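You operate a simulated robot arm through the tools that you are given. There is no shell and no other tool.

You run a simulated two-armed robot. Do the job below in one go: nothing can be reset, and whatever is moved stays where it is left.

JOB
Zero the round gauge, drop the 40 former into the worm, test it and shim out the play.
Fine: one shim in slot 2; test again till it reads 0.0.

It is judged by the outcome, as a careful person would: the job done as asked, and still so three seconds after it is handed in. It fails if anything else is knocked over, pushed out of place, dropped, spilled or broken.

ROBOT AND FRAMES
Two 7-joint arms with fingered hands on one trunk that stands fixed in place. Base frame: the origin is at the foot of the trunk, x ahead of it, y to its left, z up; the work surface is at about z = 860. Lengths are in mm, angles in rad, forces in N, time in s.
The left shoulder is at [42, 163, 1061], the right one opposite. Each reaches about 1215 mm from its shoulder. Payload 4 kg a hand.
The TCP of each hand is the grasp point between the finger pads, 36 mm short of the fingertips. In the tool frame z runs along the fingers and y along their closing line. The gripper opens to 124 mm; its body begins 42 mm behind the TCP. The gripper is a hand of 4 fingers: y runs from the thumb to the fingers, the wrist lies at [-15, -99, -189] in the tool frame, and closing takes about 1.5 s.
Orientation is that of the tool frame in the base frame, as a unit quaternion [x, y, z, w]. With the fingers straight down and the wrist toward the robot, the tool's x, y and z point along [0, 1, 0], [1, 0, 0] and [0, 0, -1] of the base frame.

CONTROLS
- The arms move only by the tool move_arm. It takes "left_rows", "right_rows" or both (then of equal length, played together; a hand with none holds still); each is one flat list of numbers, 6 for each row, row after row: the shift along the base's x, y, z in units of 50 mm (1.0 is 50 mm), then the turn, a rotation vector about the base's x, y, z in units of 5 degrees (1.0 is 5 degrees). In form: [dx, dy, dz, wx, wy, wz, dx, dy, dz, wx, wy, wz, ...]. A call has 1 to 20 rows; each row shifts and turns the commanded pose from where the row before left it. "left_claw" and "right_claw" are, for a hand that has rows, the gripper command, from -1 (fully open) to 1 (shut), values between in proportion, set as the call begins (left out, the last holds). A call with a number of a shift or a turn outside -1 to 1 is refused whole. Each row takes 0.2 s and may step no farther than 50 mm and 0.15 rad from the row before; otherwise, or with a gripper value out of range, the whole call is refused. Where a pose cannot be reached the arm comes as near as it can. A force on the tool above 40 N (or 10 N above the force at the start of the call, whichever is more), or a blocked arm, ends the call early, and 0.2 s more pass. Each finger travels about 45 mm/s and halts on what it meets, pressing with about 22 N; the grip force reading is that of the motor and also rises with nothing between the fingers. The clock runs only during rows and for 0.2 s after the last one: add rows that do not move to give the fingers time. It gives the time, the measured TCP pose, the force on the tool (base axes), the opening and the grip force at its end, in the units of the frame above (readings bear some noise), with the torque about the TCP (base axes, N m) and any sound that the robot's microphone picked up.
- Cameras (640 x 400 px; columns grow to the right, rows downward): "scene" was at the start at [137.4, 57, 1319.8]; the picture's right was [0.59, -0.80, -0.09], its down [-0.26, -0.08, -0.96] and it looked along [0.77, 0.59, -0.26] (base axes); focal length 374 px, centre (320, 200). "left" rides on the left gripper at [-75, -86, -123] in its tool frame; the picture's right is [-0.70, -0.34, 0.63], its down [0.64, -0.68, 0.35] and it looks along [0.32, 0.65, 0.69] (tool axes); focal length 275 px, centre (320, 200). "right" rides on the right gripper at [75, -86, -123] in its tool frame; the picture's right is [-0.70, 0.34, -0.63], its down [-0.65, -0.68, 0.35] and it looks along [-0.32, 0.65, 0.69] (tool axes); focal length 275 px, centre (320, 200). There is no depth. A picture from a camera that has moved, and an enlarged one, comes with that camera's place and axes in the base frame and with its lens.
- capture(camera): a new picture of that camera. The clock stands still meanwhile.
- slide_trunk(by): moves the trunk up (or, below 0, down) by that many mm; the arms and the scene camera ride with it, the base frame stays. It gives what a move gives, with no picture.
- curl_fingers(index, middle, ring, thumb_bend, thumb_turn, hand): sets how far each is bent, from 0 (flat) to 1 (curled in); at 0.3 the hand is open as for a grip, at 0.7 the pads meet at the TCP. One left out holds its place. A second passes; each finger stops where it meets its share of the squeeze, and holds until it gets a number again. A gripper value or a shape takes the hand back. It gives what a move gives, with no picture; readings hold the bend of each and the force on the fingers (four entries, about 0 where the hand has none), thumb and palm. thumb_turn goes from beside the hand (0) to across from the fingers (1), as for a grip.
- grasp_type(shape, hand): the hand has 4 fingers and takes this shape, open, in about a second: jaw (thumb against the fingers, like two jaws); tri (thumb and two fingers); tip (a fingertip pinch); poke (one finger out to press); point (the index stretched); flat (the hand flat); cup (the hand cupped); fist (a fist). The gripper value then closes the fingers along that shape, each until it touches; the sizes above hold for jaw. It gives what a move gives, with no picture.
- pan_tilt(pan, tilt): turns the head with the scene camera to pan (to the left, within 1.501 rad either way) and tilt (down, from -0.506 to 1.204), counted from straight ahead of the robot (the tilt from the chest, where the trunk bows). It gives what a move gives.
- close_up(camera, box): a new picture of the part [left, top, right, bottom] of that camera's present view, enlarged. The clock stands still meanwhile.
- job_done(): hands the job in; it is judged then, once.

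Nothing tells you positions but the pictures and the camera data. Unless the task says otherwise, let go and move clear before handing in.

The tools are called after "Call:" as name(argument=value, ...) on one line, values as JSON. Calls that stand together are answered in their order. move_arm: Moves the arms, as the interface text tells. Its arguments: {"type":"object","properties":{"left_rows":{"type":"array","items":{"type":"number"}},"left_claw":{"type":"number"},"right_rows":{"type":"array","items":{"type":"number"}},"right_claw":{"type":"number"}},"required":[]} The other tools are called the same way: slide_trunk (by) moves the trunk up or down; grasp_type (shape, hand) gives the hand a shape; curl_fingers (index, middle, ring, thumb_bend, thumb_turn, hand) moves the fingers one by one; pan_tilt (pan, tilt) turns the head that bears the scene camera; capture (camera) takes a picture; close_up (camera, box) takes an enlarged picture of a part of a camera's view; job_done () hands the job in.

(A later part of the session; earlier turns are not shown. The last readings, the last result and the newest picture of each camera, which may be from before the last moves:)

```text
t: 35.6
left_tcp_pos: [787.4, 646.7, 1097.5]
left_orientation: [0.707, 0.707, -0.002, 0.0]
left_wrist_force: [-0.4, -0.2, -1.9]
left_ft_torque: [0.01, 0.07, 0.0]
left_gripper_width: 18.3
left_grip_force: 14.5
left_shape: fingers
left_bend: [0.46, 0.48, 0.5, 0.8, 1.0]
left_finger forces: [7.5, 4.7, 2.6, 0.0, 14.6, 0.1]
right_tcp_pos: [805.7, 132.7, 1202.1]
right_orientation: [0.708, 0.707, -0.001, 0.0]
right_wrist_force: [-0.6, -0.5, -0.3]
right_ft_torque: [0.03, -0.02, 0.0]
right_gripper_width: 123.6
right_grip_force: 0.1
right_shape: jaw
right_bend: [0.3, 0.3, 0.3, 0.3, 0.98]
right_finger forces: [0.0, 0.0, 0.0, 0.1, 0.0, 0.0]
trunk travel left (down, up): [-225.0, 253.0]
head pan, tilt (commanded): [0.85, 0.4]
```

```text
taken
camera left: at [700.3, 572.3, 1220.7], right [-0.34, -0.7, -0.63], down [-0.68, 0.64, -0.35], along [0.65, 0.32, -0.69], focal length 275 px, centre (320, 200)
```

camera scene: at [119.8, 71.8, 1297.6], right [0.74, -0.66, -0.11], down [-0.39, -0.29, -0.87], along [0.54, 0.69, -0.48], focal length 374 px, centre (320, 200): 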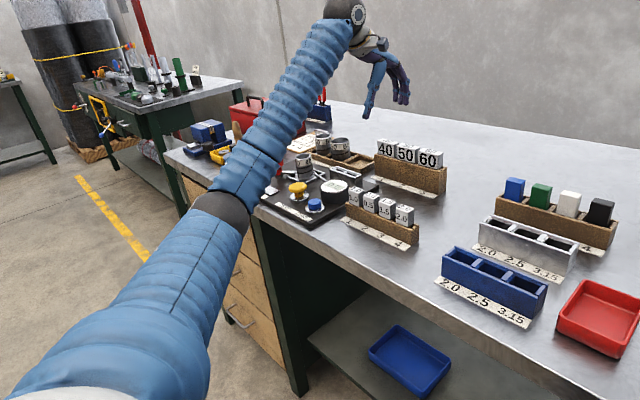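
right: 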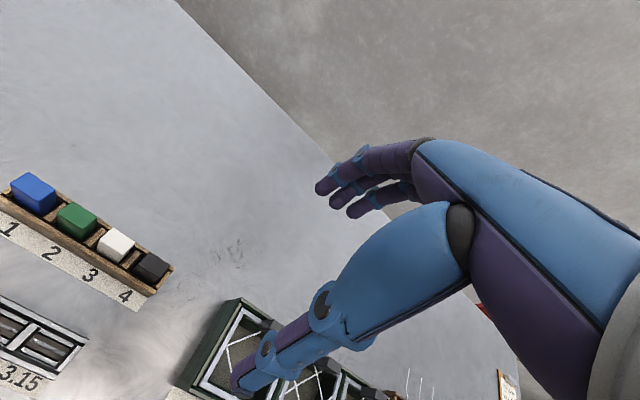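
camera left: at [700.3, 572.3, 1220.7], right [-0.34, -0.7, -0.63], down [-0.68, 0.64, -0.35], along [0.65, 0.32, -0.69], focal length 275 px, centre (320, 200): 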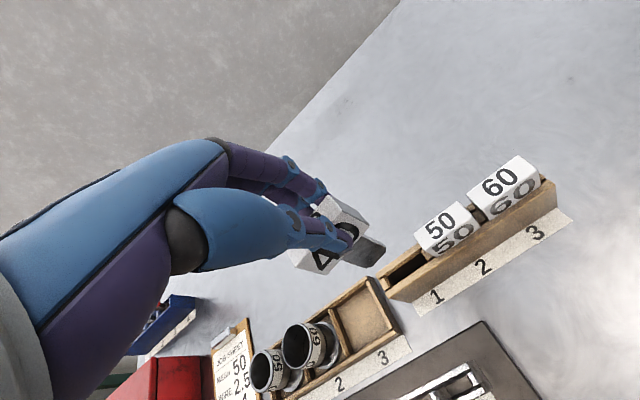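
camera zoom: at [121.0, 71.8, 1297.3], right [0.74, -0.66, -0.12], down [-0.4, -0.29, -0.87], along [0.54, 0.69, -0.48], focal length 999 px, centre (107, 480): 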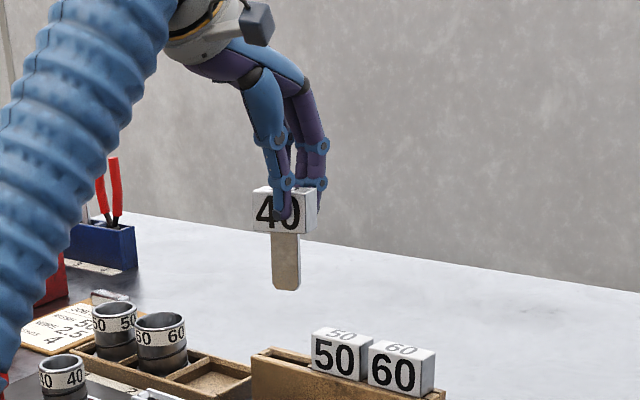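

The former is clear of the rack. I'll look closely at how it hangs in the grip so I know the blade tip position relative to the TCP.

Call:
close_up(camera="left", box=[280, 180, 400, 290])

Call:
close_up(camera="scene", box=[420, 80, 470, 140])

Call:
close_up(camera="scene", box=[420, 70, 480, 140])

```text
3.64 times, centred on (340, 235) of left
camera zoom: at [700.3, 572.3, 1220.7], right [-0.34, -0.7, -0.63], down [-0.68, 0.64, -0.35], along [0.65, 0.32, -0.69], focal length 1001 px, centre (247, 73)
```

zoom: 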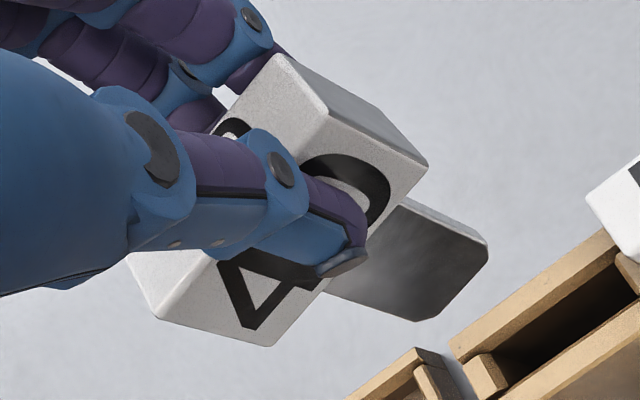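

```text
6.67 times, centred on (445, 110) of scene
camera zoom: at [121.0, 71.8, 1297.3], right [0.74, -0.66, -0.12], down [-0.4, -0.29, -0.87], along [0.54, 0.69, -0.48], focal length 2497 px, centre (-513, 800)
```

zoom: 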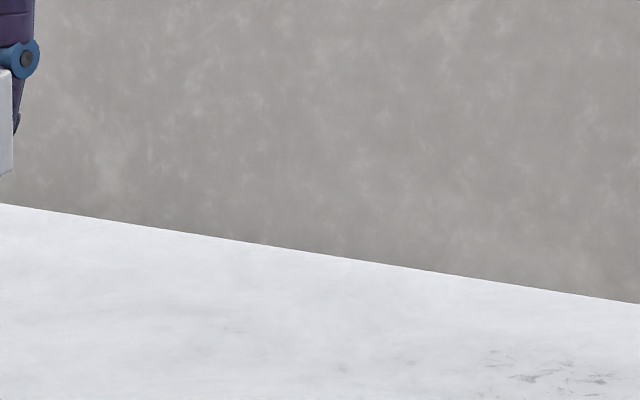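

```text
5.71 times, centred on (450, 105) of scene
camera zoom: at [121.0, 71.8, 1297.3], right [0.74, -0.66, -0.12], down [-0.4, -0.29, -0.87], along [0.54, 0.69, -0.48], focal length 2140 px, centre (-423, 743)
```

zoom: 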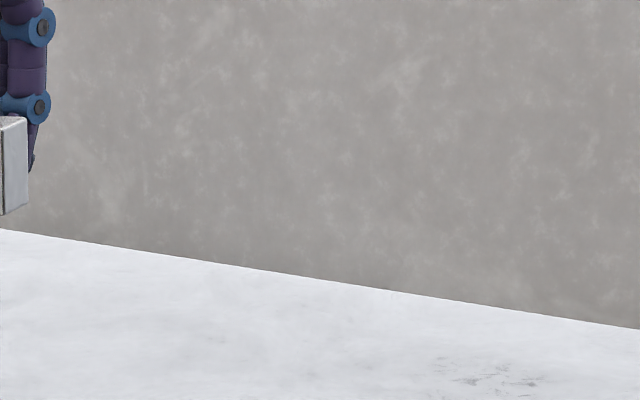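

Call:
close_up(camera="scene", box=[365, 75, 435, 145])

Call:
close_up(camera="scene", box=[230, 130, 390, 240])

```text
5.71 times, centred on (400, 110) of scene
camera zoom: at [121.0, 71.8, 1297.3], right [0.74, -0.66, -0.12], down [-0.4, -0.29, -0.87], along [0.54, 0.69, -0.48], focal length 2140 px, centre (-137, 714)
```

zoom: 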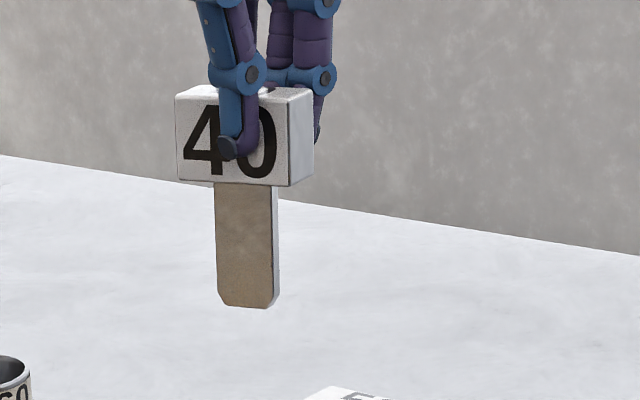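

```text
3.64 times, centred on (310, 185) of scene
camera zoom: at [121.0, 71.8, 1297.3], right [0.74, -0.66, -0.12], down [-0.4, -0.29, -0.87], along [0.54, 0.69, -0.48], focal length 1362 px, centre (356, 254)
```

zoom: 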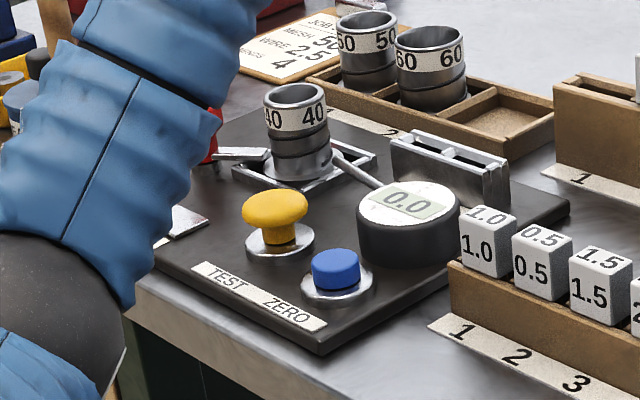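

The block turned about +10° in the grip, and the blade tip is at about TCP+(21, 1, −104). I'll carry it over the worm at about (664, 811, rim z≈937) and turn the hand −10° on the way to square it up.

Call:
move_arm(left_rows=[-0.576, 0.664, 0.05, 0, 0, -0.4, -0.576, 0.664, 0.05, 0, 0, -0.4, -0.576, 0.664, 0, 0, 0, -0.4, -0.576, 0.664, 0, 0, 0, -0.4, -0.576, 0.664, 0, 0, 0, -0.4, 0, 0, 0, 0, 0, 0])

Call:
capture(camera="left")

Call:
close_up(camera="scene", box=[220, 60, 380, 220])

```text
t: 37.0
left_tcp_pos: [640.2, 814.2, 1104.0]
left_orientation: [0.766, 0.643, 0.0, 0.0]
left_wrist_force: [-0.8, -0.3, -1.3]
left_ft_torque: [0.0, 0.05, 0.02]
left_gripper_width: 18.5
left_grip_force: 14.6
left_shape: fingers
left_bend: [0.46, 0.48, 0.5, 0.8, 1.0]
left_finger forces: [7.4, 4.8, 2.6, 0.0, 14.7, 0.0]
right_tcp_pos: [805.9, 132.0, 1201.4]
right_orientation: [0.707, 0.707, -0.001, -0.001]
right_wrist_force: [-0.6, 0.8, -0.4]
right_ft_torque: [0.01, 0.01, -0.01]
right_gripper_width: 123.6
right_grip_force: 0.0
right_shape: jaw
right_bend: [0.3, 0.3, 0.3, 0.3, 0.98]
right_finger forces: [0.0, 0.1, 0.0, 0.1, 0.1, 0.0]
trunk travel left (down, up): [-225.0, 253.0]
head pan, tilt (commanded): [0.85, 0.4]
```

```text
taken
camera left: at [542.8, 756.1, 1225.7], right [-0.45, -0.63, -0.63], down [-0.56, 0.75, -0.35], along [0.69, 0.2, -0.69], focal length 275 px, centre (320, 200)
```

left: 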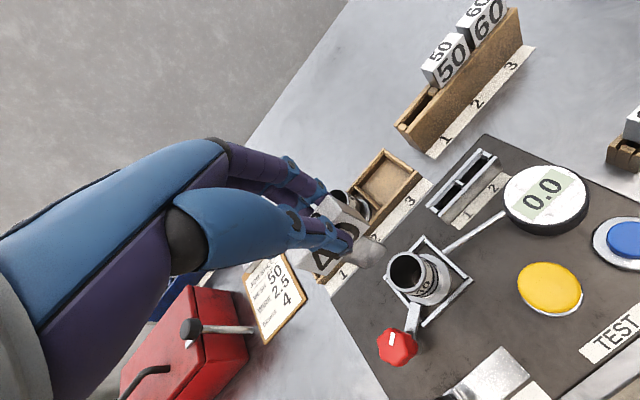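

```text
2.50 times, centred on (300, 140) of scene
camera zoom: at [121.4, 71.2, 1297.3], right [0.74, -0.66, -0.12], down [-0.4, -0.29, -0.87], along [0.54, 0.69, -0.48], focal length 936 px, centre (370, 350)
```

zoom: 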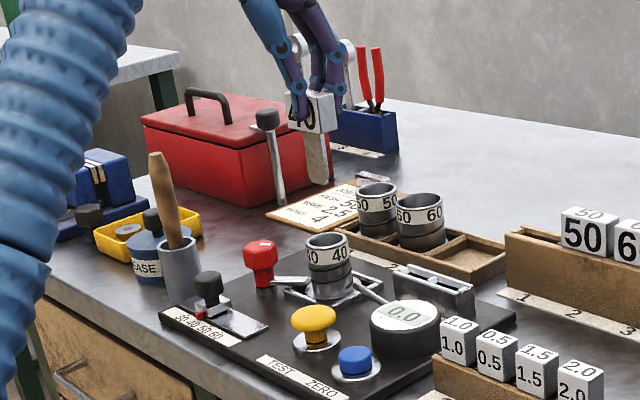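

Call:
close_up(camera="left", box=[300, 190, 480, 340])

Call:
close_up(camera="scene", box=[275, 80, 335, 210])

```text
2.67 times, centred on (390, 265) of left
camera zoom: at [542.8, 756.1, 1225.7], right [-0.45, -0.63, -0.63], down [-0.56, 0.75, -0.35], along [0.69, 0.2, -0.69], focal length 734 px, centre (133, 27)
```

zoom: 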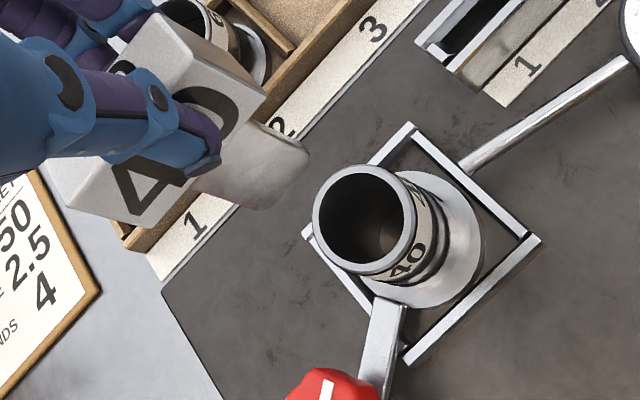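

```text
3.08 times, centred on (305, 145) of scene
camera zoom: at [121.4, 71.2, 1297.3], right [0.74, -0.66, -0.12], down [-0.4, -0.29, -0.87], along [0.54, 0.69, -0.48], focal length 1152 px, centre (366, 369)
```

zoom: 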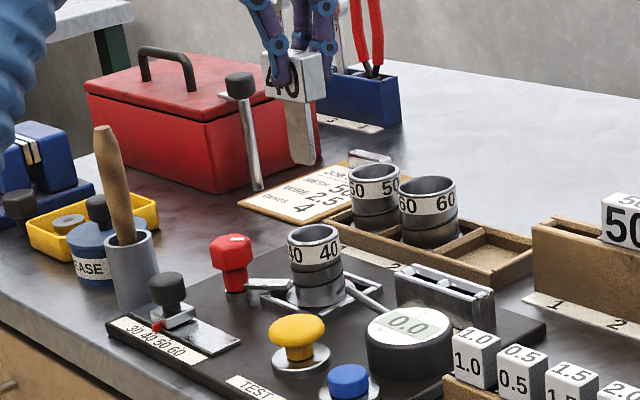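

The blade hangs vertical and square, with its tip within about 2 mm of the worm's centre (≈(662.5, 812.5)). The bore is about 34 mm and the blade 28 mm. I'll lower to about 15 mm above the rim and recheck.

Call:
move_arm(left_rows=[-0.02, 0.03, -0.4, 0, 0, 0, 0, 0, -0.46, 0, 0, 0, 0, 0, 0, 0, 0, 0])

Call:
close_up(camera="left", box=[300, 190, 460, 320])

Call:
close_up(camera="scene", box=[270, 90, 350, 200])

```text
t: 37.8
left_tcp_pos: [641.1, 813.9, 1059.2]
left_orientation: [0.766, 0.643, 0.0, -0.001]
left_wrist_force: [0.3, 0.3, -1.6]
left_ft_torque: [0.0, 0.08, 0.01]
left_gripper_width: 18.6
left_grip_force: 14.2
left_shape: fingers
left_bend: [0.46, 0.48, 0.5, 0.8, 1.0]
left_finger forces: [7.5, 4.9, 2.6, 0.1, 14.7, 0.0]
right_tcp_pos: [805.1, 131.8, 1203.3]
right_orientation: [0.707, 0.708, -0.001, -0.001]
right_wrist_force: [0.5, -0.3, -1.0]
right_ft_torque: [-0.04, -0.02, -0.05]
right_gripper_width: 123.8
right_grip_force: 0.0
right_shape: jaw
right_bend: [0.3, 0.3, 0.3, 0.3, 0.98]
right_finger forces: [0.1, 0.0, 0.0, 0.1, 0.0, 0.1]
trunk travel left (down, up): [-225.0, 253.0]
head pan, tilt (commanded): [0.85, 0.4]
```

```text
3.08 times, centred on (380, 255) of left
camera zoom: at [543.0, 755.9, 1183.4], right [-0.45, -0.63, -0.63], down [-0.56, 0.75, -0.35], along [0.69, 0.2, -0.69], focal length 847 px, centre (135, 31)
```

zoom: 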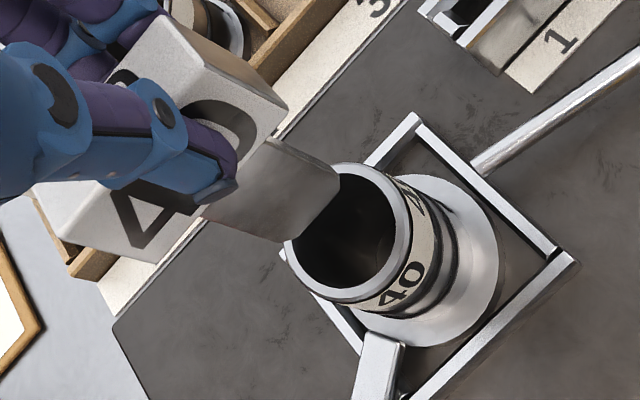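

```text
3.64 times, centred on (310, 145) of scene
camera zoom: at [120.6, 71.4, 1297.5], right [0.74, -0.66, -0.12], down [-0.39, -0.29, -0.87], along [0.54, 0.69, -0.48], focal length 1362 px, centre (356, 400)
```

zoom: 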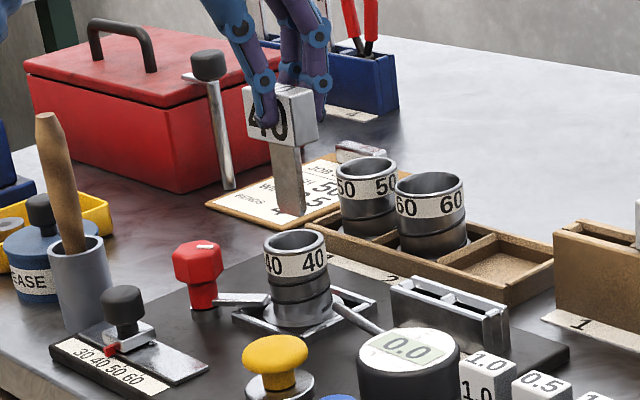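

The tip and worm centre agree in both views within 1–2 mm. I'll ease the tip into the bore and watch the force.

Call:
move_arm(left_rows=[-0.02, 0.02, -0.12, 0, 0, 0, 0, 0, -0.1, 0, 0, 0, 0, 0, -0.1, 0, 0, 0, 0, 0, -0.08, 0, 0, 0, 0, 0, -0.08, 0, 0, 0, 0, 0, -0.06, 0, 0, 0])

Call:
close_up(camera="left", box=[300, 190, 460, 320])

Call:
close_up(camera="scene", box=[270, 90, 350, 200])

```text
t: 39.2
left_tcp_pos: [639.4, 815.3, 1031.8]
left_orientation: [0.766, 0.642, 0.0, 0.0]
left_wrist_force: [0.4, -1.1, -1.8]
left_ft_torque: [0.0, 0.02, 0.0]
left_gripper_width: 18.2
left_grip_force: 14.5
left_shape: fingers
left_bend: [0.46, 0.48, 0.5, 0.8, 1.0]
left_finger forces: [7.4, 4.7, 2.6, 0.0, 14.7, 0.0]
right_tcp_pos: [805.4, 133.6, 1201.5]
right_orientation: [0.707, 0.707, -0.001, 0.0]
right_wrist_force: [1.0, 0.3, 0.2]
right_ft_torque: [0.01, 0.02, 0.0]
right_gripper_width: 123.8
right_grip_force: 0.1
right_shape: jaw
right_bend: [0.3, 0.3, 0.3, 0.3, 0.98]
right_finger forces: [0.0, 0.0, 0.1, 0.1, 0.0, 0.1]
trunk travel left (down, up): [-225.0, 253.0]
head pan, tilt (commanded): [0.85, 0.4]
```

```text
3.08 times, centred on (380, 255) of left
camera zoom: at [541.2, 757.2, 1155.3], right [-0.45, -0.63, -0.63], down [-0.56, 0.75, -0.35], along [0.69, 0.2, -0.69], focal length 847 px, centre (135, 31)
```

zoom: 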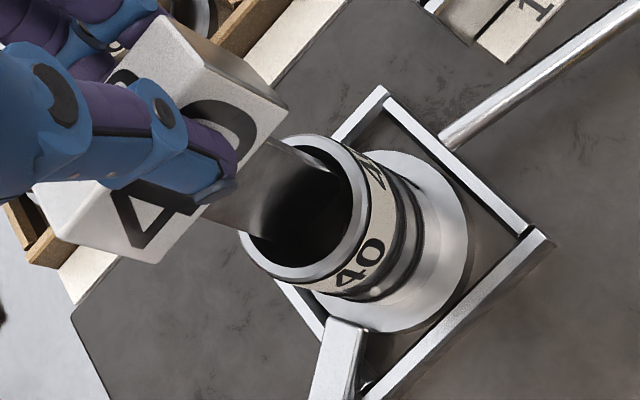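

```text
3.64 times, centred on (310, 145) of scene
camera zoom: at [120.7, 71.6, 1297.4], right [0.74, -0.66, -0.12], down [-0.4, -0.29, -0.87], along [0.54, 0.69, -0.48], focal length 1362 px, centre (356, 400)
```

zoom: 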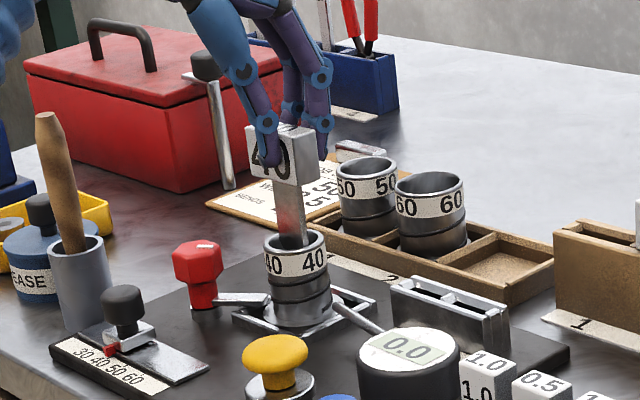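

The blade is inside the bore with no contact force. I'll keep lowering.

Call:
move_arm(left_rows=[0, 0, -0.12, 0, 0, 0, 0, 0, -0.12, 0, 0, 0, 0, 0, -0.12, 0, 0, 0, 0, 0, -0.12, 0, 0, 0, 0, 0, -0.1, 0, 0, 0, 0, 0, -0.1, 0, 0, 0])

Call:
close_up(camera="left", box=[280, 180, 440, 310])

Call:
close_up(camera="scene", box=[270, 110, 340, 200])

```text
t: 40.6
left_tcp_pos: [638.3, 816.1, 998.2]
left_orientation: [0.766, 0.642, 0.0, 0.0]
left_wrist_force: [-0.6, -0.9, -1.7]
left_ft_torque: [-0.05, 0.11, 0.02]
left_gripper_width: 18.6
left_grip_force: 15.1
left_shape: fingers
left_bend: [0.46, 0.48, 0.5, 0.8, 1.0]
left_finger forces: [7.4, 4.7, 2.5, 0.1, 14.8, 0.0]
right_tcp_pos: [805.2, 132.5, 1202.0]
right_orientation: [0.708, 0.707, -0.001, 0.0]
right_wrist_force: [0.0, -0.5, -0.2]
right_ft_torque: [0.01, -0.01, 0.02]
right_gripper_width: 123.7
right_grip_force: 0.0
right_shape: jaw
right_bend: [0.3, 0.3, 0.3, 0.3, 0.98]
right_finger forces: [0.0, 0.0, 0.0, 0.1, 0.0, 0.0]
trunk travel left (down, up): [-225.0, 253.0]
head pan, tilt (commanded): [0.85, 0.4]
```

```text
3.08 times, centred on (360, 245) of left
camera zoom: at [541.4, 757.3, 1121.0], right [-0.45, -0.63, -0.63], down [-0.56, 0.75, -0.35], along [0.69, 0.2, -0.69], focal length 847 px, centre (197, 62)
```

zoom: 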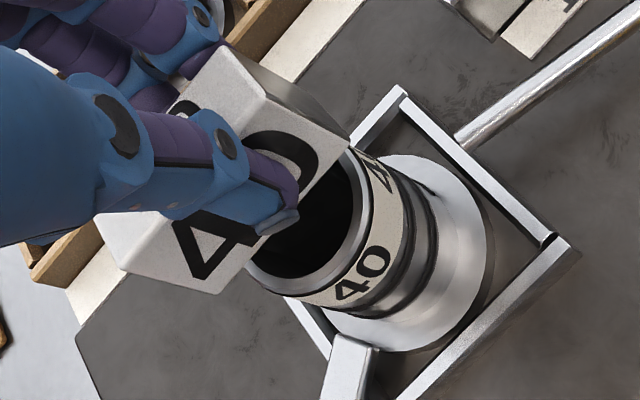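

```text
4.44 times, centred on (305, 155) of scene
camera zoom: at [120.7, 71.7, 1297.4], right [0.74, -0.66, -0.12], down [-0.4, -0.29, -0.87], along [0.54, 0.69, -0.48], focal length 1665 px, centre (387, 400)
```

zoom: 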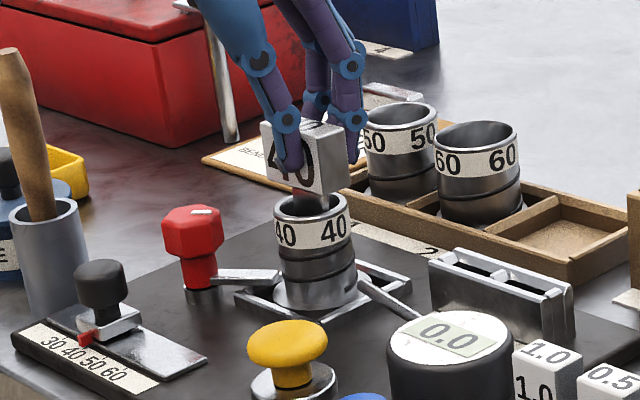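

Call:
move_arm(left_rows=[0, 0, -0.08, 0, 0, 0, 0, 0, -0.08, 0, 0, 0, 0, 0, -0.06, 0, 0, 0, 0, 0, -0.04, 0, 0, 0])

Call:
close_up(camera="left", box=[280, 180, 440, 310])

Call:
close_up(camera="scene", box=[270, 110, 340, 200])

```text
t: 41.6
left_tcp_pos: [638.9, 816.5, 985.9]
left_orientation: [0.765, 0.644, 0.0, -0.001]
left_wrist_force: [-0.1, -0.1, -1.4]
left_ft_torque: [0.03, 0.07, 0.0]
left_gripper_width: 18.3
left_grip_force: 14.3
left_shape: fingers
left_bend: [0.46, 0.48, 0.5, 0.8, 1.0]
left_finger forces: [7.5, 4.8, 2.7, 0.0, 14.7, 0.0]
right_tcp_pos: [805.5, 133.7, 1202.7]
right_orientation: [0.707, 0.707, 0.0, -0.001]
right_wrist_force: [0.3, 0.7, 0.7]
right_ft_torque: [0.03, -0.03, -0.01]
right_gripper_width: 123.6
right_grip_force: 0.1
right_shape: jaw
right_bend: [0.3, 0.3, 0.3, 0.3, 0.98]
right_finger forces: [0.0, 0.0, 0.1, 0.0, 0.0, 0.0]
trunk travel left (down, up): [-225.0, 253.0]
head pan, tilt (commanded): [0.85, 0.4]
```

```text
3.08 times, centred on (360, 245) of left
camera zoom: at [541.3, 757.4, 1108.7], right [-0.45, -0.63, -0.63], down [-0.56, 0.75, -0.35], along [0.69, 0.2, -0.69], focal length 847 px, centre (197, 62)
```

zoom: 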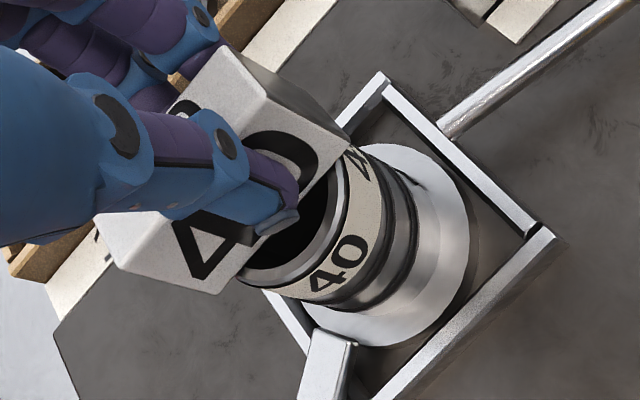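

```text
4.44 times, centred on (305, 155) of scene
camera zoom: at [120.6, 71.5, 1297.4], right [0.74, -0.66, -0.12], down [-0.39, -0.29, -0.87], along [0.54, 0.69, -0.48], focal length 1665 px, centre (387, 400)
```

zoom: 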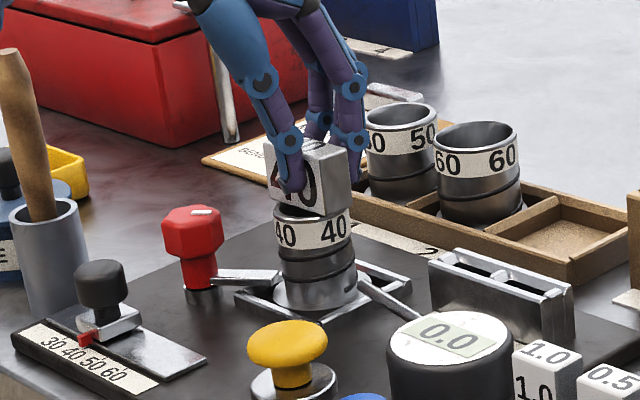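

Call:
move_arm(left_rows=[0, 0, -0.04, 0, 0, 0, 0, 0, -0.04, 0, 0, 0, 0, 0, -0.04, 0, 0, 0])

Call:
close_up(camera="left", box=[280, 180, 440, 310])

Call:
close_up(camera="scene", box=[280, 120, 330, 190])

```text
t: 42.4
left_tcp_pos: [637.6, 815.1, 982.9]
left_orientation: [0.765, 0.644, 0.001, 0.0]
left_wrist_force: [3.4, 3.7, 19.6]
left_ft_torque: [0.06, -0.78, 0.13]
left_gripper_width: 18.3
left_grip_force: 16.9
left_shape: fingers
left_bend: [0.46, 0.48, 0.49, 0.8, 1.0]
left_finger forces: [8.5, 6.1, 3.5, 0.0, 15.3, 0.1]
right_tcp_pos: [804.4, 131.5, 1203.2]
right_orientation: [0.707, 0.708, -0.001, 0.0]
right_wrist_force: [0.0, -0.4, 0.4]
right_ft_torque: [0.0, 0.0, 0.02]
right_gripper_width: 123.5
right_grip_force: 0.0
right_shape: jaw
right_bend: [0.3, 0.3, 0.3, 0.3, 0.98]
right_finger forces: [0.0, 0.0, 0.0, 0.0, 0.0, 0.1]
trunk travel left (down, up): [-225.0, 253.0]
head pan, tilt (commanded): [0.85, 0.4]
```

```text
3.08 times, centred on (360, 245) of left
camera zoom: at [539.6, 756.2, 1105.8], right [-0.45, -0.63, -0.64], down [-0.56, 0.75, -0.35], along [0.7, 0.2, -0.69], focal length 847 px, centre (197, 62)
```

zoom: 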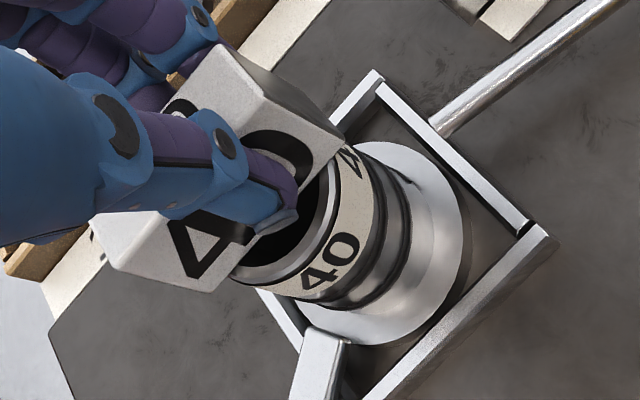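

```text
5.71 times, centred on (305, 155) of scene
camera zoom: at [119.5, 70.5, 1297.9], right [0.74, -0.66, -0.11], down [-0.39, -0.29, -0.87], along [0.54, 0.69, -0.48], focal length 2140 px, centre (406, 457)
```

zoom: 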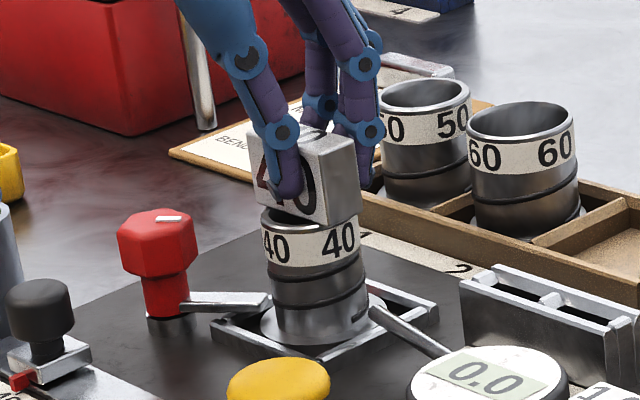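

Contact: 20 N upward, so the block has seated on the rim. I'll relieve the press and release the grip gently.

Call:
move_arm(left_rows=[0, 0, 0.03, 0, 0, 0, 0, 0, 0, 0, 0, 0])

Call:
curl_fingers(hand="left", thumb_bend=0.78, index=0.44, middle=0.45, ring=0.47)

Call:
curl_fingers(hand="left", thumb_bend=0.73, index=0.38, middle=0.38, ring=0.4)

Call:
close_up(camera="left", box=[280, 180, 440, 310])

Call:
close_up(camera="scene", box=[280, 120, 330, 190])

```text
t: 43.0
left_tcp_pos: [637.6, 815.0, 983.9]
left_orientation: [0.766, 0.643, 0.001, 0.001]
left_wrist_force: [1.3, 2.9, 17.8]
left_ft_torque: [0.05, -0.61, 0.07]
left_gripper_width: 18.2
left_grip_force: 16.2
left_shape: fingers
left_bend: [0.46, 0.48, 0.5, 0.8, 1.0]
left_finger forces: [7.9, 5.7, 3.0, 0.1, 16.2, 0.0]
right_tcp_pos: [803.9, 132.7, 1204.4]
right_orientation: [0.707, 0.707, 0.0, 0.0]
right_wrist_force: [0.2, 0.0, 0.0]
right_ft_torque: [0.0, -0.01, 0.02]
right_gripper_width: 123.7
right_grip_force: 0.0
right_shape: jaw
right_bend: [0.3, 0.3, 0.3, 0.3, 0.98]
right_finger forces: [0.0, 0.1, 0.0, 0.0, 0.1, 0.0]
trunk travel left (down, up): [-225.0, 253.0]
head pan, tilt (commanded): [0.85, 0.4]
```

```text
t: 44.0
left_tcp_pos: [638.6, 815.6, 982.3]
left_orientation: [0.766, 0.642, -0.001, 0.0]
left_wrist_force: [-0.3, -0.8, -0.3]
left_ft_torque: [0.02, 0.04, -0.03]
left_gripper_width: 22.9
left_grip_force: 0.7
left_shape: fingers
left_bend: [0.44, 0.45, 0.47, 0.78, 1.0]
left_finger forces: [0.4, 0.0, 0.0, 0.0, 0.6, 0.0]
right_tcp_pos: [805.4, 133.3, 1203.0]
right_orientation: [0.708, 0.707, -0.001, -0.001]
right_wrist_force: [0.7, 0.1, 0.3]
right_ft_torque: [0.0, 0.0, 0.0]
right_gripper_width: 123.9
right_grip_force: 0.0
right_shape: jaw
right_bend: [0.3, 0.3, 0.3, 0.3, 0.98]
right_finger forces: [0.0, 0.0, 0.0, 0.0, 0.0, 0.1]
trunk travel left (down, up): [-225.0, 253.0]
head pan, tilt (commanded): [0.85, 0.4]
```

```text
t: 45.0
left_tcp_pos: [638.9, 816.5, 982.0]
left_orientation: [0.766, 0.643, 0.0, 0.0]
left_wrist_force: [-0.4, -1.1, -0.5]
left_ft_torque: [0.01, 0.0, 0.02]
left_gripper_width: 41.8
left_grip_force: 0.1
left_shape: fingers
left_bend: [0.38, 0.38, 0.4, 0.73, 1.0]
left_finger forces: [0.0, 0.0, 0.1, 0.0, 0.0, 0.0]
right_tcp_pos: [805.6, 132.6, 1201.4]
right_orientation: [0.708, 0.707, 0.0, -0.001]
right_wrist_force: [-0.7, -0.3, -0.8]
right_ft_torque: [0.01, -0.02, 0.0]
right_gripper_width: 123.8
right_grip_force: 0.0
right_shape: jaw
right_bend: [0.3, 0.3, 0.3, 0.3, 0.98]
right_finger forces: [0.0, 0.0, 0.1, 0.1, 0.1, 0.0]
trunk travel left (down, up): [-225.0, 253.0]
head pan, tilt (commanded): [0.85, 0.4]
```

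```text
3.08 times, centred on (360, 245) of left
camera zoom: at [541.3, 757.2, 1104.7], right [-0.45, -0.63, -0.63], down [-0.56, 0.75, -0.35], along [0.69, 0.2, -0.69], focal length 847 px, centre (197, 62)
```

zoom: 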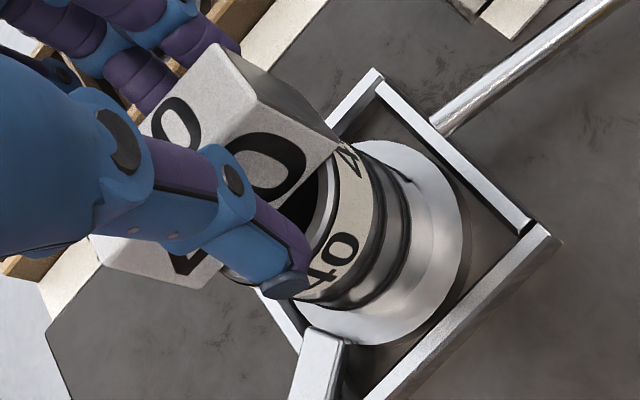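

```text
5.71 times, centred on (305, 155) of scene
camera zoom: at [120.6, 71.5, 1297.4], right [0.74, -0.66, -0.12], down [-0.39, -0.29, -0.87], along [0.54, 0.69, -0.48], focal length 2140 px, centre (406, 457)
```

zoom: 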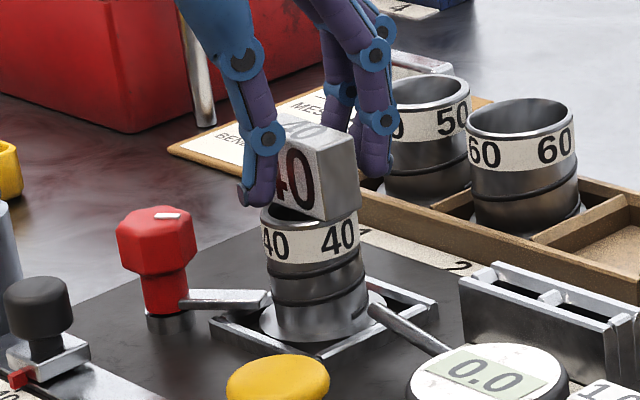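

The former sits in the worm and the fingers are clear of it. I'll lift straight up.

Call:
move_arm(left_rows=[0, 0, 0.2, 0, 0, 0, 0, 0, 0.4, 0, 0, 0, 0, 0, 0.6, 0, 0, 0, 0, 0, 0.6, 0, 0, 0, 0, 0, 0.6, 0, 0, 0])

Call:
capture(camera="left")

Call:
close_up(camera="scene", box=[240, 110, 360, 220])

```text
t: 46.2
left_tcp_pos: [638.2, 814.7, 1103.2]
left_orientation: [0.766, 0.643, 0.0, 0.001]
left_wrist_force: [0.1, -1.0, 1.3]
left_ft_torque: [0.02, 0.02, 0.03]
left_gripper_width: 42.1
left_grip_force: 0.0
left_shape: fingers
left_bend: [0.38, 0.38, 0.4, 0.73, 1.0]
left_finger forces: [0.0, 0.0, 0.0, 0.0, 0.0, 0.0]
right_tcp_pos: [805.2, 132.6, 1202.7]
right_orientation: [0.706, 0.708, 0.0, -0.001]
right_wrist_force: [-0.6, -0.4, -0.3]
right_ft_torque: [0.02, -0.02, 0.02]
right_gripper_width: 123.7
right_grip_force: 0.1
right_shape: jaw
right_bend: [0.3, 0.3, 0.3, 0.3, 0.98]
right_finger forces: [0.0, 0.1, 0.1, 0.0, 0.0, 0.0]
trunk travel left (down, up): [-225.0, 253.0]
head pan, tilt (commanded): [0.85, 0.4]
```

```text
taken
camera left: at [540.4, 756.9, 1226.6], right [-0.45, -0.63, -0.63], down [-0.56, 0.75, -0.35], along [0.69, 0.2, -0.69], focal length 275 px, centre (320, 200)
```

left: 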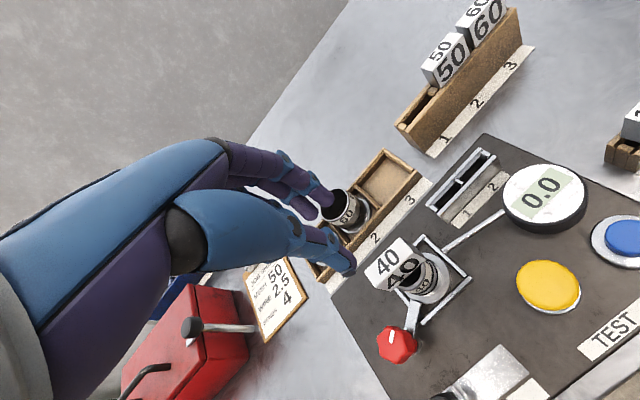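

```text
3.64 times, centred on (300, 165) of scene
camera zoom: at [120.4, 71.0, 1297.5], right [0.74, -0.66, -0.12], down [-0.39, -0.29, -0.87], along [0.54, 0.69, -0.48], focal length 1362 px, centre (393, 327)
```

zoom: 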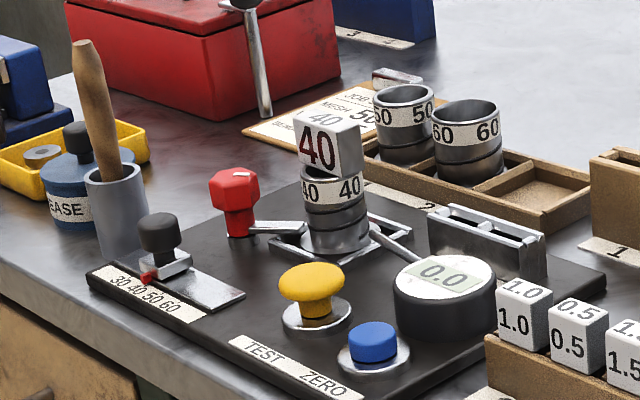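

The 40 former is seated in the worm. Next I'll switch to poke, square the hand and hover over the yellow TEST button at about (576, 732, 905).

Call:
grasp_type(shape="poke", hand="left")

Call:
move_arm(left_rows=[-0.24, -0.29, 0, 0, 0, 0.4, -0.24, -0.29, 0, 0, 0, 0.4, -0.24, -0.29, 0, 0, 0, 0.4, -0.24, -0.29, 0, 0, 0, 0.4, -0.24, -0.29, 0, 0, 0, 0.4, 0, 0, -0.8, 0, 0, 0, 0, 0, -0.8, 0, 0, 0, 0, 0, -0.6, 0, 0, 0, 0, 0, 0, 0, 0, 0])

Call:
capture(camera="left")

Call:
close_up(camera="scene", box=[230, 110, 370, 230])

```text
t: 47.1
left_tcp_pos: [637.5, 815.7, 1102.6]
left_orientation: [0.766, 0.643, -0.001, 0.0]
left_wrist_force: [-1.0, 0.5, 0.1]
left_ft_torque: [0.02, -0.01, 0.01]
left_gripper_width: 0.0
left_grip_force: 0.1
left_shape: poke
left_bend: [0.7, 0.7, 0.99, 0.0, 1.0]
left_finger forces: [0.0, 0.0, 0.1, 0.0, 0.0, 0.1]
right_tcp_pos: [804.8, 131.1, 1202.5]
right_orientation: [0.707, 0.707, -0.001, 0.0]
right_wrist_force: [-0.3, 0.0, 0.2]
right_ft_torque: [-0.03, -0.03, 0.04]
right_gripper_width: 123.8
right_grip_force: 0.1
right_shape: jaw
right_bend: [0.3, 0.3, 0.3, 0.3, 0.98]
right_finger forces: [0.0, 0.1, 0.0, 0.0, 0.0, 0.0]
trunk travel left (down, up): [-225.0, 253.0]
head pan, tilt (commanded): [0.85, 0.4]
```

```text
t: 49.1
left_tcp_pos: [578.3, 744.5, 991.4]
left_orientation: [0.707, 0.707, 0.0, 0.0]
left_wrist_force: [0.5, 0.0, 0.7]
left_ft_torque: [-0.02, 0.02, 0.02]
left_gripper_width: 0.0
left_grip_force: 0.2
left_shape: poke
left_bend: [0.7, 0.7, 0.99, 0.0, 1.0]
left_finger forces: [0.0, 0.1, 0.1, 0.1, 0.0, 0.0]
right_tcp_pos: [804.6, 131.8, 1203.5]
right_orientation: [0.706, 0.708, 0.0, 0.0]
right_wrist_force: [-0.7, -0.3, -0.3]
right_ft_torque: [0.03, -0.01, 0.0]
right_gripper_width: 123.7
right_grip_force: 0.0
right_shape: jaw
right_bend: [0.3, 0.3, 0.3, 0.3, 0.98]
right_finger forces: [0.1, 0.0, 0.0, 0.1, 0.0, 0.1]
trunk travel left (down, up): [-225.0, 253.0]
head pan, tilt (commanded): [0.85, 0.4]
```

```text
taken
camera left: at [492.2, 668.8, 1114.9], right [-0.34, -0.7, -0.63], down [-0.68, 0.64, -0.35], along [0.65, 0.32, -0.69], focal length 275 px, centre (320, 200)
```

left: 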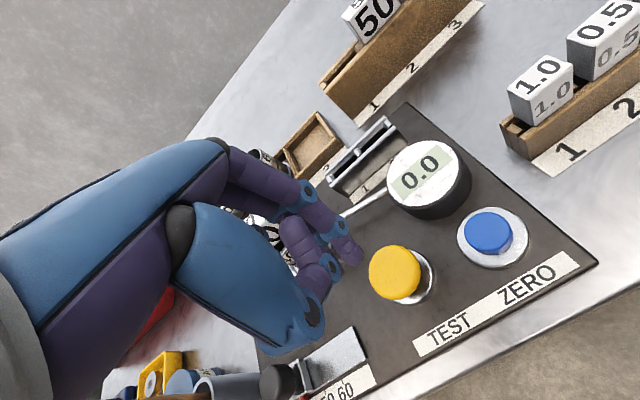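

```text
3.33 times, centred on (300, 170) of scene
camera zoom: at [120.3, 71.2, 1297.6], right [0.74, -0.66, -0.11], down [-0.39, -0.29, -0.87], along [0.54, 0.69, -0.48], focal length 1248 px, centre (387, 300)
```

zoom: 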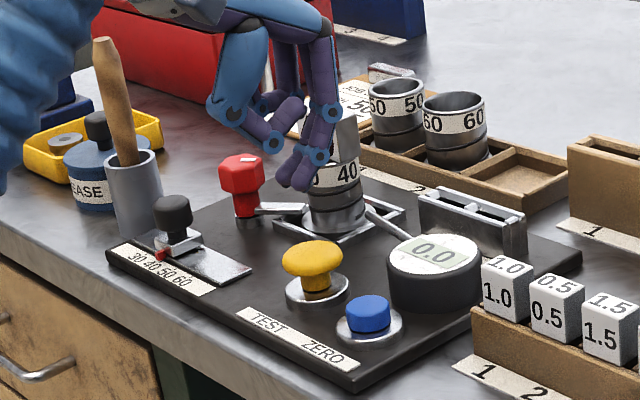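

The fingertip is right over the yellow TEST button, so I'll press it.

Call:
move_arm(left_rows=[0, -0.04, -0.4, 0, 0, 0, 0, 0, -0.3, 0, 0, 0, 0, 0, -0.16, 0, 0, 0, 0, 0, -0.1, 0, 0, 0, 0, 0, -0.06, 0, 0, 0, 0, 0, -0.06, 0, 0, 0])

Call:
close_up(camera="scene", box=[250, 130, 360, 230])

```text
t: 50.5
left_tcp_pos: [577.6, 740.5, 941.8]
left_orientation: [0.706, 0.709, 0.003, 0.0]
left_wrist_force: [10.4, 7.2, 26.6]
left_ft_torque: [0.13, -0.46, 0.06]
left_gripper_width: 0.0
left_grip_force: 0.0
left_shape: poke
left_bend: [0.7, 0.7, 0.99, 0.0, 1.0]
left_finger forces: [28.0, 0.0, 0.1, 0.0, 0.0, 0.0]
right_tcp_pos: [804.8, 131.7, 1203.9]
right_orientation: [0.707, 0.707, 0.0, 0.0]
right_wrist_force: [0.3, -0.2, 0.7]
right_ft_torque: [0.0, 0.03, 0.01]
right_gripper_width: 124.1
right_grip_force: 0.1
right_shape: jaw
right_bend: [0.3, 0.3, 0.3, 0.3, 0.98]
right_finger forces: [0.1, 0.0, 0.0, 0.1, 0.0, 0.0]
trunk travel left (down, up): [-225.0, 253.0]
head pan, tilt (commanded): [0.85, 0.4]
heard: click
```

```text
4.00 times, centred on (305, 180) of scene
camera zoom: at [119.9, 70.4, 1298.0], right [0.74, -0.66, -0.11], down [-0.39, -0.29, -0.87], along [0.54, 0.69, -0.48], focal length 1498 px, centre (380, 280)
```

zoom: 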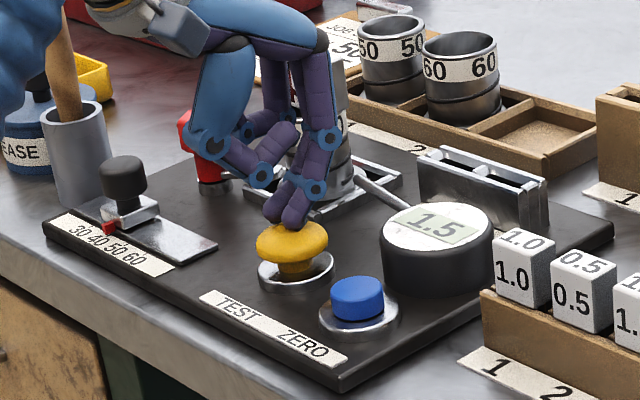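

Click, and the test reads 1.5 of play. I'll raise the hand and look at the shim rack and the two-slot holder.

Call:
move_arm(left_rows=[0, 0, 0.4, 0, 0, 0, 0, 0, 0.8, 0, 0, 0, 0, 0, 0.8, 0, 0, 0, 0, 0, 0.8, 0, 0, 0, 0, -0.4, 0.4, 0, 0, 0, 0, -0.8, 0, 0, 0, 0, 0, -0.8, 0, 0, 0, 0, 0, 0, 0, 0, 0, 0])

Call:
capture(camera="left")

Call:
close_up(camera="scene", box=[320, 150, 440, 250])

Call:
close_up(camera="scene", box=[270, 120, 390, 220])

```text
t: 52.3
left_tcp_pos: [578.5, 640.3, 1097.5]
left_orientation: [0.707, 0.707, -0.001, 0.001]
left_wrist_force: [-0.3, -0.2, -0.3]
left_ft_torque: [0.02, 0.0, 0.02]
left_gripper_width: 0.1
left_grip_force: 0.1
left_shape: poke
left_bend: [0.7, 0.7, 0.99, 0.0, 1.0]
left_finger forces: [0.0, 0.0, 0.1, 0.0, 0.0, 0.0]
right_tcp_pos: [805.2, 133.0, 1202.3]
right_orientation: [0.707, 0.708, 0.0, 0.0]
right_wrist_force: [-0.1, 0.8, 0.0]
right_ft_torque: [-0.05, 0.01, -0.02]
right_gripper_width: 123.8
right_grip_force: 0.1
right_shape: jaw
right_bend: [0.3, 0.3, 0.3, 0.3, 0.98]
right_finger forces: [0.1, 0.0, 0.0, 0.1, 0.0, 0.0]
trunk travel left (down, up): [-225.0, 253.0]
head pan, tilt (commanded): [0.85, 0.4]
```

```text
taken
camera left: at [492.7, 565.6, 1220.1], right [-0.34, -0.7, -0.63], down [-0.68, 0.64, -0.35], along [0.65, 0.32, -0.69], focal length 275 px, centre (320, 200)
```

left: 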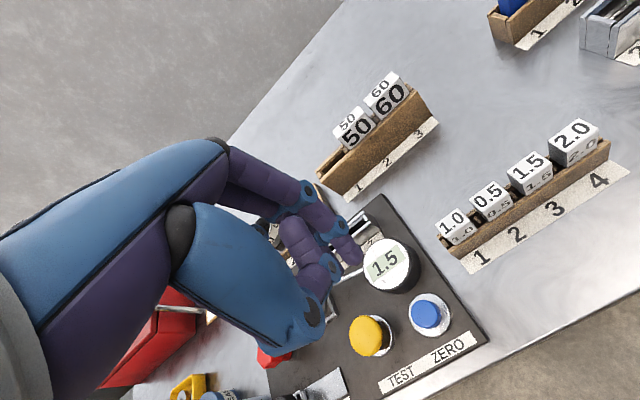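

```text
4.00 times, centred on (380, 200) of scene
camera zoom: at [120.8, 72.1, 1297.3], right [0.74, -0.66, -0.11], down [-0.4, -0.29, -0.87], along [0.54, 0.69, -0.48], focal length 1498 px, centre (80, 200)
```

zoom: 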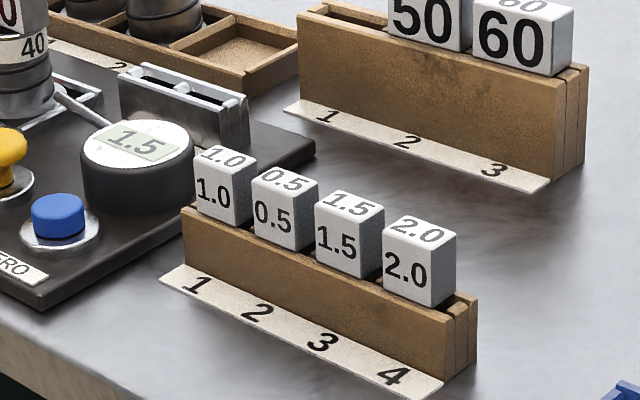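

```text
4.00 times, centred on (330, 170) of scene
camera zoom: at [120.8, 72.1, 1297.3], right [0.74, -0.66, -0.11], down [-0.4, -0.29, -0.87], along [0.54, 0.69, -0.48], focal length 1498 px, centre (280, 320)
```

zoom: 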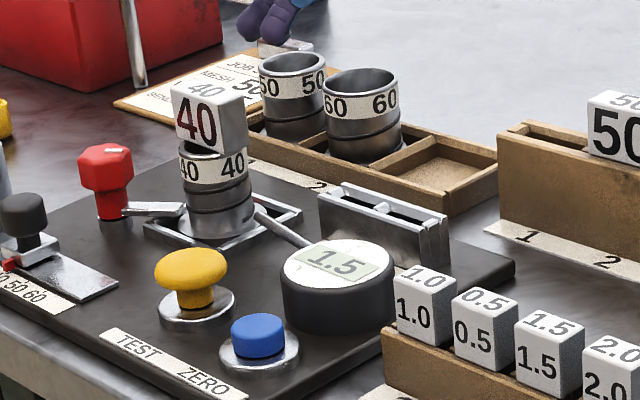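

The gauge still shows 1.5, so the shim I need is 1.5, in rack place 3. I'll zoom in on the shim rack and the holder.

Call:
close_up(camera="left", box=[470, 110, 610, 230])

Call:
close_up(camera="scene", box=[380, 180, 430, 225])

Call:
close_up(camera="scene", box=[335, 155, 395, 195])

```text
3.33 times, centred on (540, 170) of left
camera zoom: at [492.7, 565.6, 1220.1], right [-0.34, -0.7, -0.63], down [-0.68, 0.64, -0.35], along [0.65, 0.32, -0.69], focal length 918 px, centre (-413, 300)
```

zoom: 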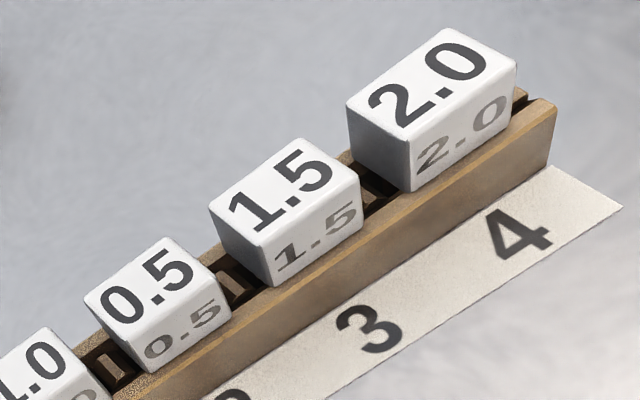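

```text
8.89 times, centred on (405, 202) of scene
camera zoom: at [120.8, 72.1, 1297.3], right [0.74, -0.66, -0.11], down [-0.4, -0.29, -0.87], along [0.54, 0.69, -0.48], focal length 3329 px, centre (-436, 178)
```

zoom: 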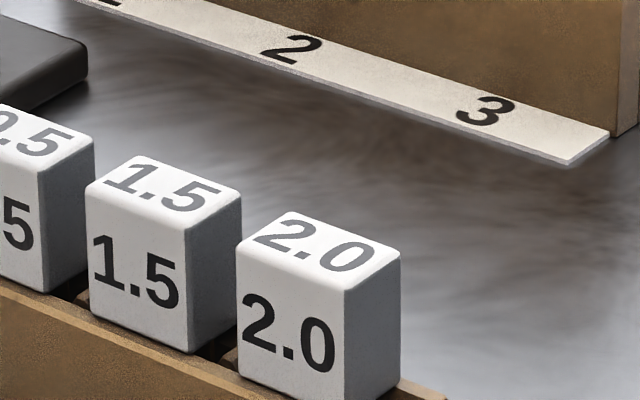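

```text
10.00 times, centred on (365, 175) of scene
camera zoom: at [120.8, 72.1, 1297.3], right [0.74, -0.66, -0.11], down [-0.4, -0.29, -0.87], along [0.54, 0.69, -0.48], focal length 3745 px, centre (-130, 450)
```

zoom: 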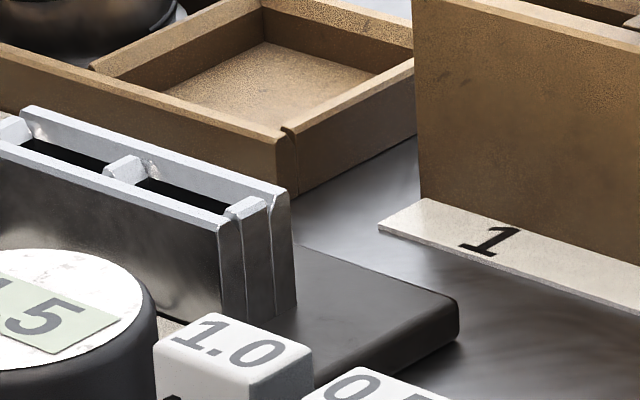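

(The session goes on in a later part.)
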